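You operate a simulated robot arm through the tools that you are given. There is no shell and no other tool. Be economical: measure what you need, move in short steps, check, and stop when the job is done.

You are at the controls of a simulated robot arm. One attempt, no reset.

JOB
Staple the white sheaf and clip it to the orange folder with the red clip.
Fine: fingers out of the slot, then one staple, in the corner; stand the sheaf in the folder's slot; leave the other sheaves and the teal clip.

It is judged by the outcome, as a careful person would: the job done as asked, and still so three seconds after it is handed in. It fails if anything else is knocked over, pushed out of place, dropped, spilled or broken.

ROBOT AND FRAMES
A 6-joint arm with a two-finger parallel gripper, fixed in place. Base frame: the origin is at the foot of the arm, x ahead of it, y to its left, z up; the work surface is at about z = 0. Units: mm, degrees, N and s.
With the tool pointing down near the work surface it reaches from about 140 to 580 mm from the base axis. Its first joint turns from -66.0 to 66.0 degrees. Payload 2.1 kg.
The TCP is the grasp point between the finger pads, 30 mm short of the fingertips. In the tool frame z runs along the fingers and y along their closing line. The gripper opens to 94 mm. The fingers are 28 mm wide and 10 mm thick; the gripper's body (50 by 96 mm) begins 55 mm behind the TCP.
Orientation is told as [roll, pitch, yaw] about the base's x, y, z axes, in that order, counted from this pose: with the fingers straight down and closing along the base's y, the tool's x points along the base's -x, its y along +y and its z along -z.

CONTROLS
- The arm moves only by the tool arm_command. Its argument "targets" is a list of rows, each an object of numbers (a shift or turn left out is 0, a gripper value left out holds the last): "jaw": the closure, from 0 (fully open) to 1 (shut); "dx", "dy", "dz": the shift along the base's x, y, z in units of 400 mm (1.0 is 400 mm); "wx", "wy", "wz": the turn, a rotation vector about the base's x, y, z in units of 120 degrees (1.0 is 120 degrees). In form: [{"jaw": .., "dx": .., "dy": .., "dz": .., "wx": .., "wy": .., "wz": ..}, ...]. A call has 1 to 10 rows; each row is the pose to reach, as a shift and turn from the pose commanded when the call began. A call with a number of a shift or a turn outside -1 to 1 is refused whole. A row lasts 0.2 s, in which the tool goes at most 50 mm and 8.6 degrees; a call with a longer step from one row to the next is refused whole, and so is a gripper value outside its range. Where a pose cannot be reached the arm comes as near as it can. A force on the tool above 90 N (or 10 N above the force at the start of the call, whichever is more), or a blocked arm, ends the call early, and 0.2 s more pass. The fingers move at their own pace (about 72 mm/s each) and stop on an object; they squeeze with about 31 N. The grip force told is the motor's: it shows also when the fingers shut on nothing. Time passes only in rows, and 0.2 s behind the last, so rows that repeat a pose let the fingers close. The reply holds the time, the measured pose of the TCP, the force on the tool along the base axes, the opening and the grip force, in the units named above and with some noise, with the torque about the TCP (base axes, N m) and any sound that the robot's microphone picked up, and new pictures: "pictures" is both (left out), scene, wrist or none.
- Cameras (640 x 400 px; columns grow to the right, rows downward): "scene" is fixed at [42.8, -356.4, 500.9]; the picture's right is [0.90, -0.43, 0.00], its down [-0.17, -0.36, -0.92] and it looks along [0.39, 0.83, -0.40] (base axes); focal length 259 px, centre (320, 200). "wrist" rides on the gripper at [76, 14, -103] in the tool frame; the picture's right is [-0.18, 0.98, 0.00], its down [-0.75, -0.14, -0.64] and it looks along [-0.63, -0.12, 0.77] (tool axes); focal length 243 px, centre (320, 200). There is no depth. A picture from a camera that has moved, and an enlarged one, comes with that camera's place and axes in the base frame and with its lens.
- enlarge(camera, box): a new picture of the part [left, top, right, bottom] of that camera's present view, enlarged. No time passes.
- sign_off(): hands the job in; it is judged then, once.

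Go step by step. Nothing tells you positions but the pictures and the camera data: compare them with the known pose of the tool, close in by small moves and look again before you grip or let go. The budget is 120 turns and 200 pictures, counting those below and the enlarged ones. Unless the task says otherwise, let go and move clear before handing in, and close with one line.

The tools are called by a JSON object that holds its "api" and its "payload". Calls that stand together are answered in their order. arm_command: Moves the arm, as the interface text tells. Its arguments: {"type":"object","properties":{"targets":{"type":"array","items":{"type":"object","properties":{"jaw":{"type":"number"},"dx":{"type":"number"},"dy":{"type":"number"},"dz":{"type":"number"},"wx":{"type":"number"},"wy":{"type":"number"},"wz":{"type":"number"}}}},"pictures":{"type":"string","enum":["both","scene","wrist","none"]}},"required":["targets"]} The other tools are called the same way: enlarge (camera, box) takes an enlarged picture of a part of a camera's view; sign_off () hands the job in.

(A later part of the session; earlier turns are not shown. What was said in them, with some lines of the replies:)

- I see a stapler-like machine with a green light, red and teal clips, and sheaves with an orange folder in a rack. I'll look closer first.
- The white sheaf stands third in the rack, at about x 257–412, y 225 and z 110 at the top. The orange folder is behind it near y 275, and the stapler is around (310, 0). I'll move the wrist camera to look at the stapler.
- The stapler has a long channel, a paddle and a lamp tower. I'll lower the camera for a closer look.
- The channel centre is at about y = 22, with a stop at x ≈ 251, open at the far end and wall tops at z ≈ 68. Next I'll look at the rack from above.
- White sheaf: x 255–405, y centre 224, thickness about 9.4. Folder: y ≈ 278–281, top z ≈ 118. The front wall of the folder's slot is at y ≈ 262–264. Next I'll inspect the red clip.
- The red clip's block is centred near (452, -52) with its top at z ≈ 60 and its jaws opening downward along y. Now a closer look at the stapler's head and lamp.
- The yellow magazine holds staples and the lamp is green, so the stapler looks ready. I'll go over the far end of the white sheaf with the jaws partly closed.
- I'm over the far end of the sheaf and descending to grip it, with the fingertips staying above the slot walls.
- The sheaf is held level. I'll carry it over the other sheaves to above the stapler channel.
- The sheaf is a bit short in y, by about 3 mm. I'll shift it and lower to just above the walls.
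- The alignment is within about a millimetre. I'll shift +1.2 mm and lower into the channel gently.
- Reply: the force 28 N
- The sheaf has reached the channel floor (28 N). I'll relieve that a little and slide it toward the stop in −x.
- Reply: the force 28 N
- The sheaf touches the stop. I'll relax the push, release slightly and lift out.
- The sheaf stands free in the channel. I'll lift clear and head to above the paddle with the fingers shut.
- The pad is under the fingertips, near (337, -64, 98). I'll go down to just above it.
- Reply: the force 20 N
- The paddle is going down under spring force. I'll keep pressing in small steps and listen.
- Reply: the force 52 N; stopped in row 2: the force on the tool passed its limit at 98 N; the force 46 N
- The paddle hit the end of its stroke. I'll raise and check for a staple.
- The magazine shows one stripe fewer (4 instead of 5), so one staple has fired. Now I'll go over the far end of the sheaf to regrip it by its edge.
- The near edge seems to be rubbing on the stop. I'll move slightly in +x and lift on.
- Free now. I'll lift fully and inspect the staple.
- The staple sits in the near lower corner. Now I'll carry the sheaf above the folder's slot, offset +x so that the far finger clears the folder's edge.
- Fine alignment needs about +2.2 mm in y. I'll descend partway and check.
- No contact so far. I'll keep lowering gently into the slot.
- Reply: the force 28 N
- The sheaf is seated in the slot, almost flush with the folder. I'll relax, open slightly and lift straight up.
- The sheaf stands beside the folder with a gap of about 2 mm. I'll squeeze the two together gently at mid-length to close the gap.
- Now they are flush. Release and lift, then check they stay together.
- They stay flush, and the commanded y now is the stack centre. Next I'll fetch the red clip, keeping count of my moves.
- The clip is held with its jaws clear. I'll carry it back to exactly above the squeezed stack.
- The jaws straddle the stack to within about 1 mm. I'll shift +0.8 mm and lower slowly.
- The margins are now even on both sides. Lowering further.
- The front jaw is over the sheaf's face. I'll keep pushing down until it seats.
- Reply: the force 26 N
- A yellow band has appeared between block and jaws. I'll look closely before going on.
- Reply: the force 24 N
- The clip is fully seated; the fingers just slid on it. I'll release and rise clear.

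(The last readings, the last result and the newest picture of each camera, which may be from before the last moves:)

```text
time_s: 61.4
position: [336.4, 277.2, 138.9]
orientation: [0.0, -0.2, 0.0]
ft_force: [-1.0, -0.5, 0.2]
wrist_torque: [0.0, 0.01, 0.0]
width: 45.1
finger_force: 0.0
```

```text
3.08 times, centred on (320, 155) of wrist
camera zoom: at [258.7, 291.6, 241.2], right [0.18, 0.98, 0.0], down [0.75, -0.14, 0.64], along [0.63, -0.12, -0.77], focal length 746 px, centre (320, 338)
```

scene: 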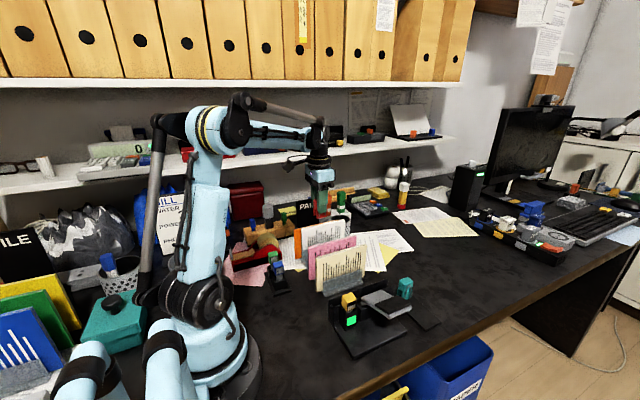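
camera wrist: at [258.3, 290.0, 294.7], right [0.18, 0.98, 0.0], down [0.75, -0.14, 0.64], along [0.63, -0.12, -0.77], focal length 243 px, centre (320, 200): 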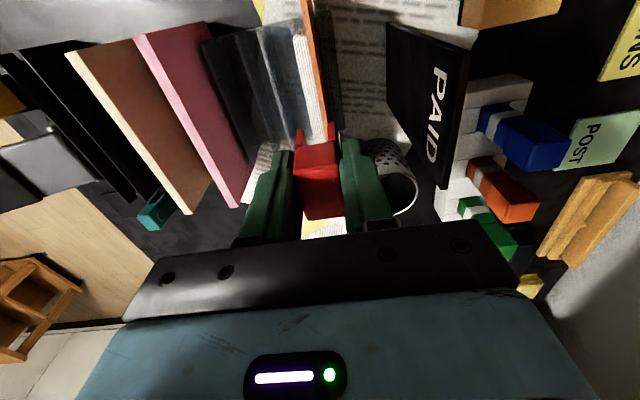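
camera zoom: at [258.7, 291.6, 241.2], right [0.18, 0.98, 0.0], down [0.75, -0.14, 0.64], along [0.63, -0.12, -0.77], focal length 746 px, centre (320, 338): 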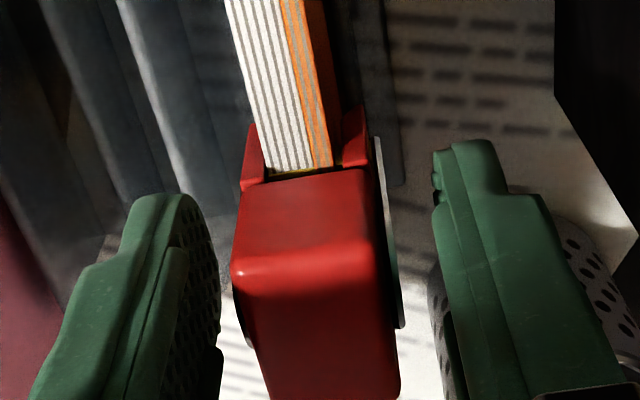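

Released cleanly. I'll rise and move clear, then check everything.

{"api": "arm_command", "payload": {"targets": [{"dz": 0.06}, {"dz": 0.16}, {"dz": 0.28}, {"dz": 0.38}, {"dz": 0.42, "dy": -0.1}, {"dz": 0.42, "dy": -0.2}, {"dz": 0.42, "dy": -0.3}, {"dz": 0.42, "dy": -0.3}], "pictures": "both"}}

{"api": "enlarge", "payload": {"camera": "scene", "box": [290, 200, 360, 260]}}

{"api": "enlarge", "payload": {"camera": "scene", "box": [260, 200, 460, 360]}}

{"api": "enlarge", "payload": {"camera": "wrist", "box": [320, 0, 560, 180]}}

```text
time_s: 63.2
position: [337.9, 157.6, 306.0]
orientation: [0.0, -0.1, -0.1]
ft_force: [1.0, 0.1, 0.2]
wrist_torque: [0.02, 0.01, 0.0]
width: 45.0
finger_force: 0.0
camera wrist: at [260.2, 171.0, 408.8], right [0.18, 0.98, 0.0], down [0.75, -0.14, 0.64], along [0.63, -0.12, -0.77], focal length 243 px, centre (320, 200)
```

scene: 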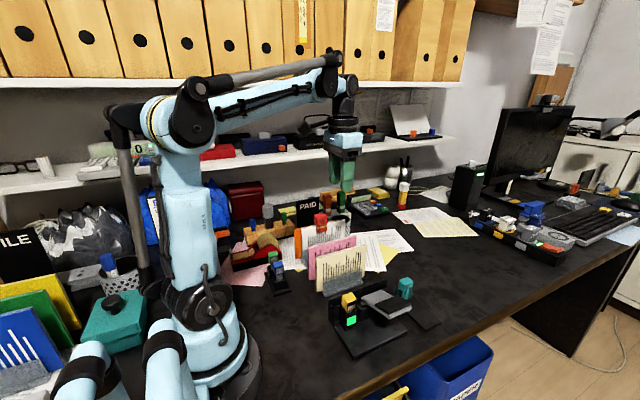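
wrist: 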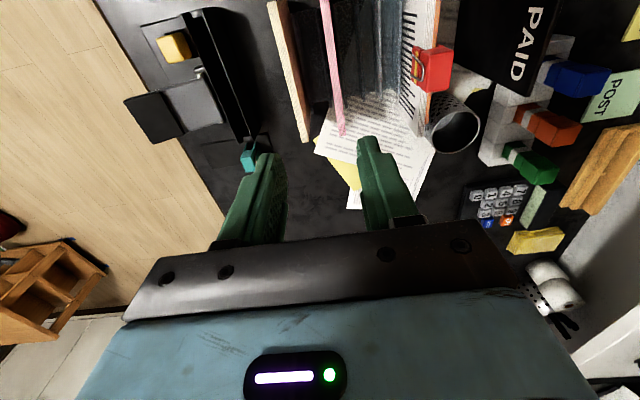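

```text
6.67 times, centred on (325, 230) of scene
camera zoom: at [42.8, -356.4, 500.9], right [0.9, -0.43, 0.0], down [-0.17, -0.36, -0.92], along [0.39, 0.83, -0.4], focal length 1724 px, centre (287, 0)
```

zoom: 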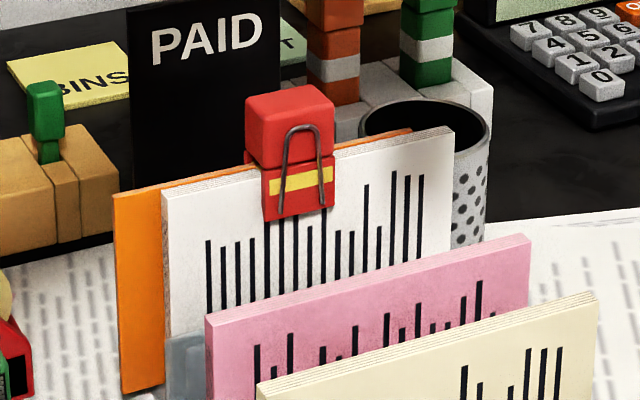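

```text
2.50 times, centred on (360, 280) of scene
camera zoom: at [42.8, -356.4, 500.9], right [0.9, -0.43, 0.0], down [-0.17, -0.36, -0.92], along [0.39, 0.83, -0.4], focal length 647 px, centre (220, 0)
```

zoom: 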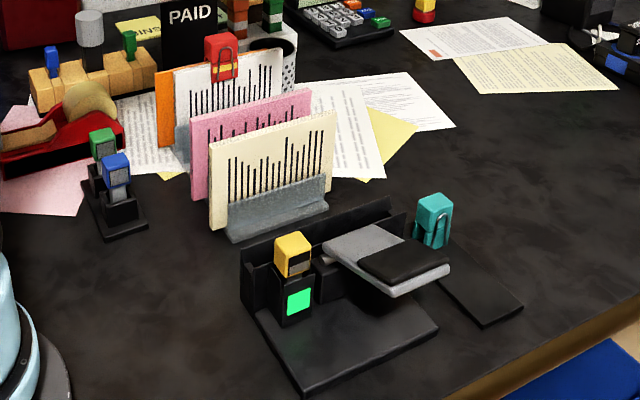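

```text
2.22 times, centred on (440, 90) of wrist
camera zoom: at [260.2, 171.0, 408.8], right [0.18, 0.98, 0.0], down [0.75, -0.14, 0.64], along [0.63, -0.12, -0.77], focal length 539 px, centre (53, 444)
```

zoom: 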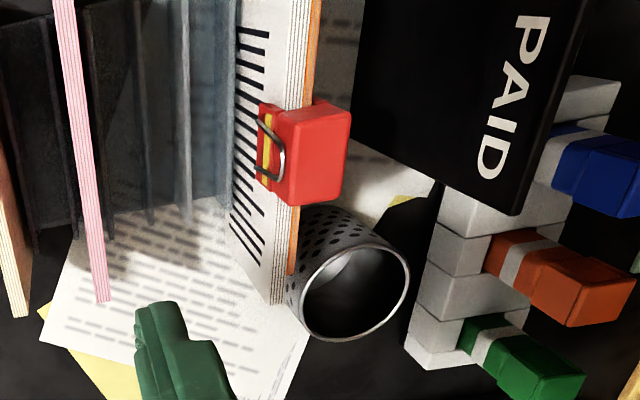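

The red clip sits over the sheaf and the folder, both stand in the slot, and nothing else has moved. I'm handing in.

{"api": "sign_off", "payload": {}}

```text
The job is handed in.
```

The white sheaf has one staple in its lower corner, stands in the orange folder's slot about 17 mm off the folder's edge, and is clipped to the folder with the red clip; the other sheaves and the teal clip were left alone.
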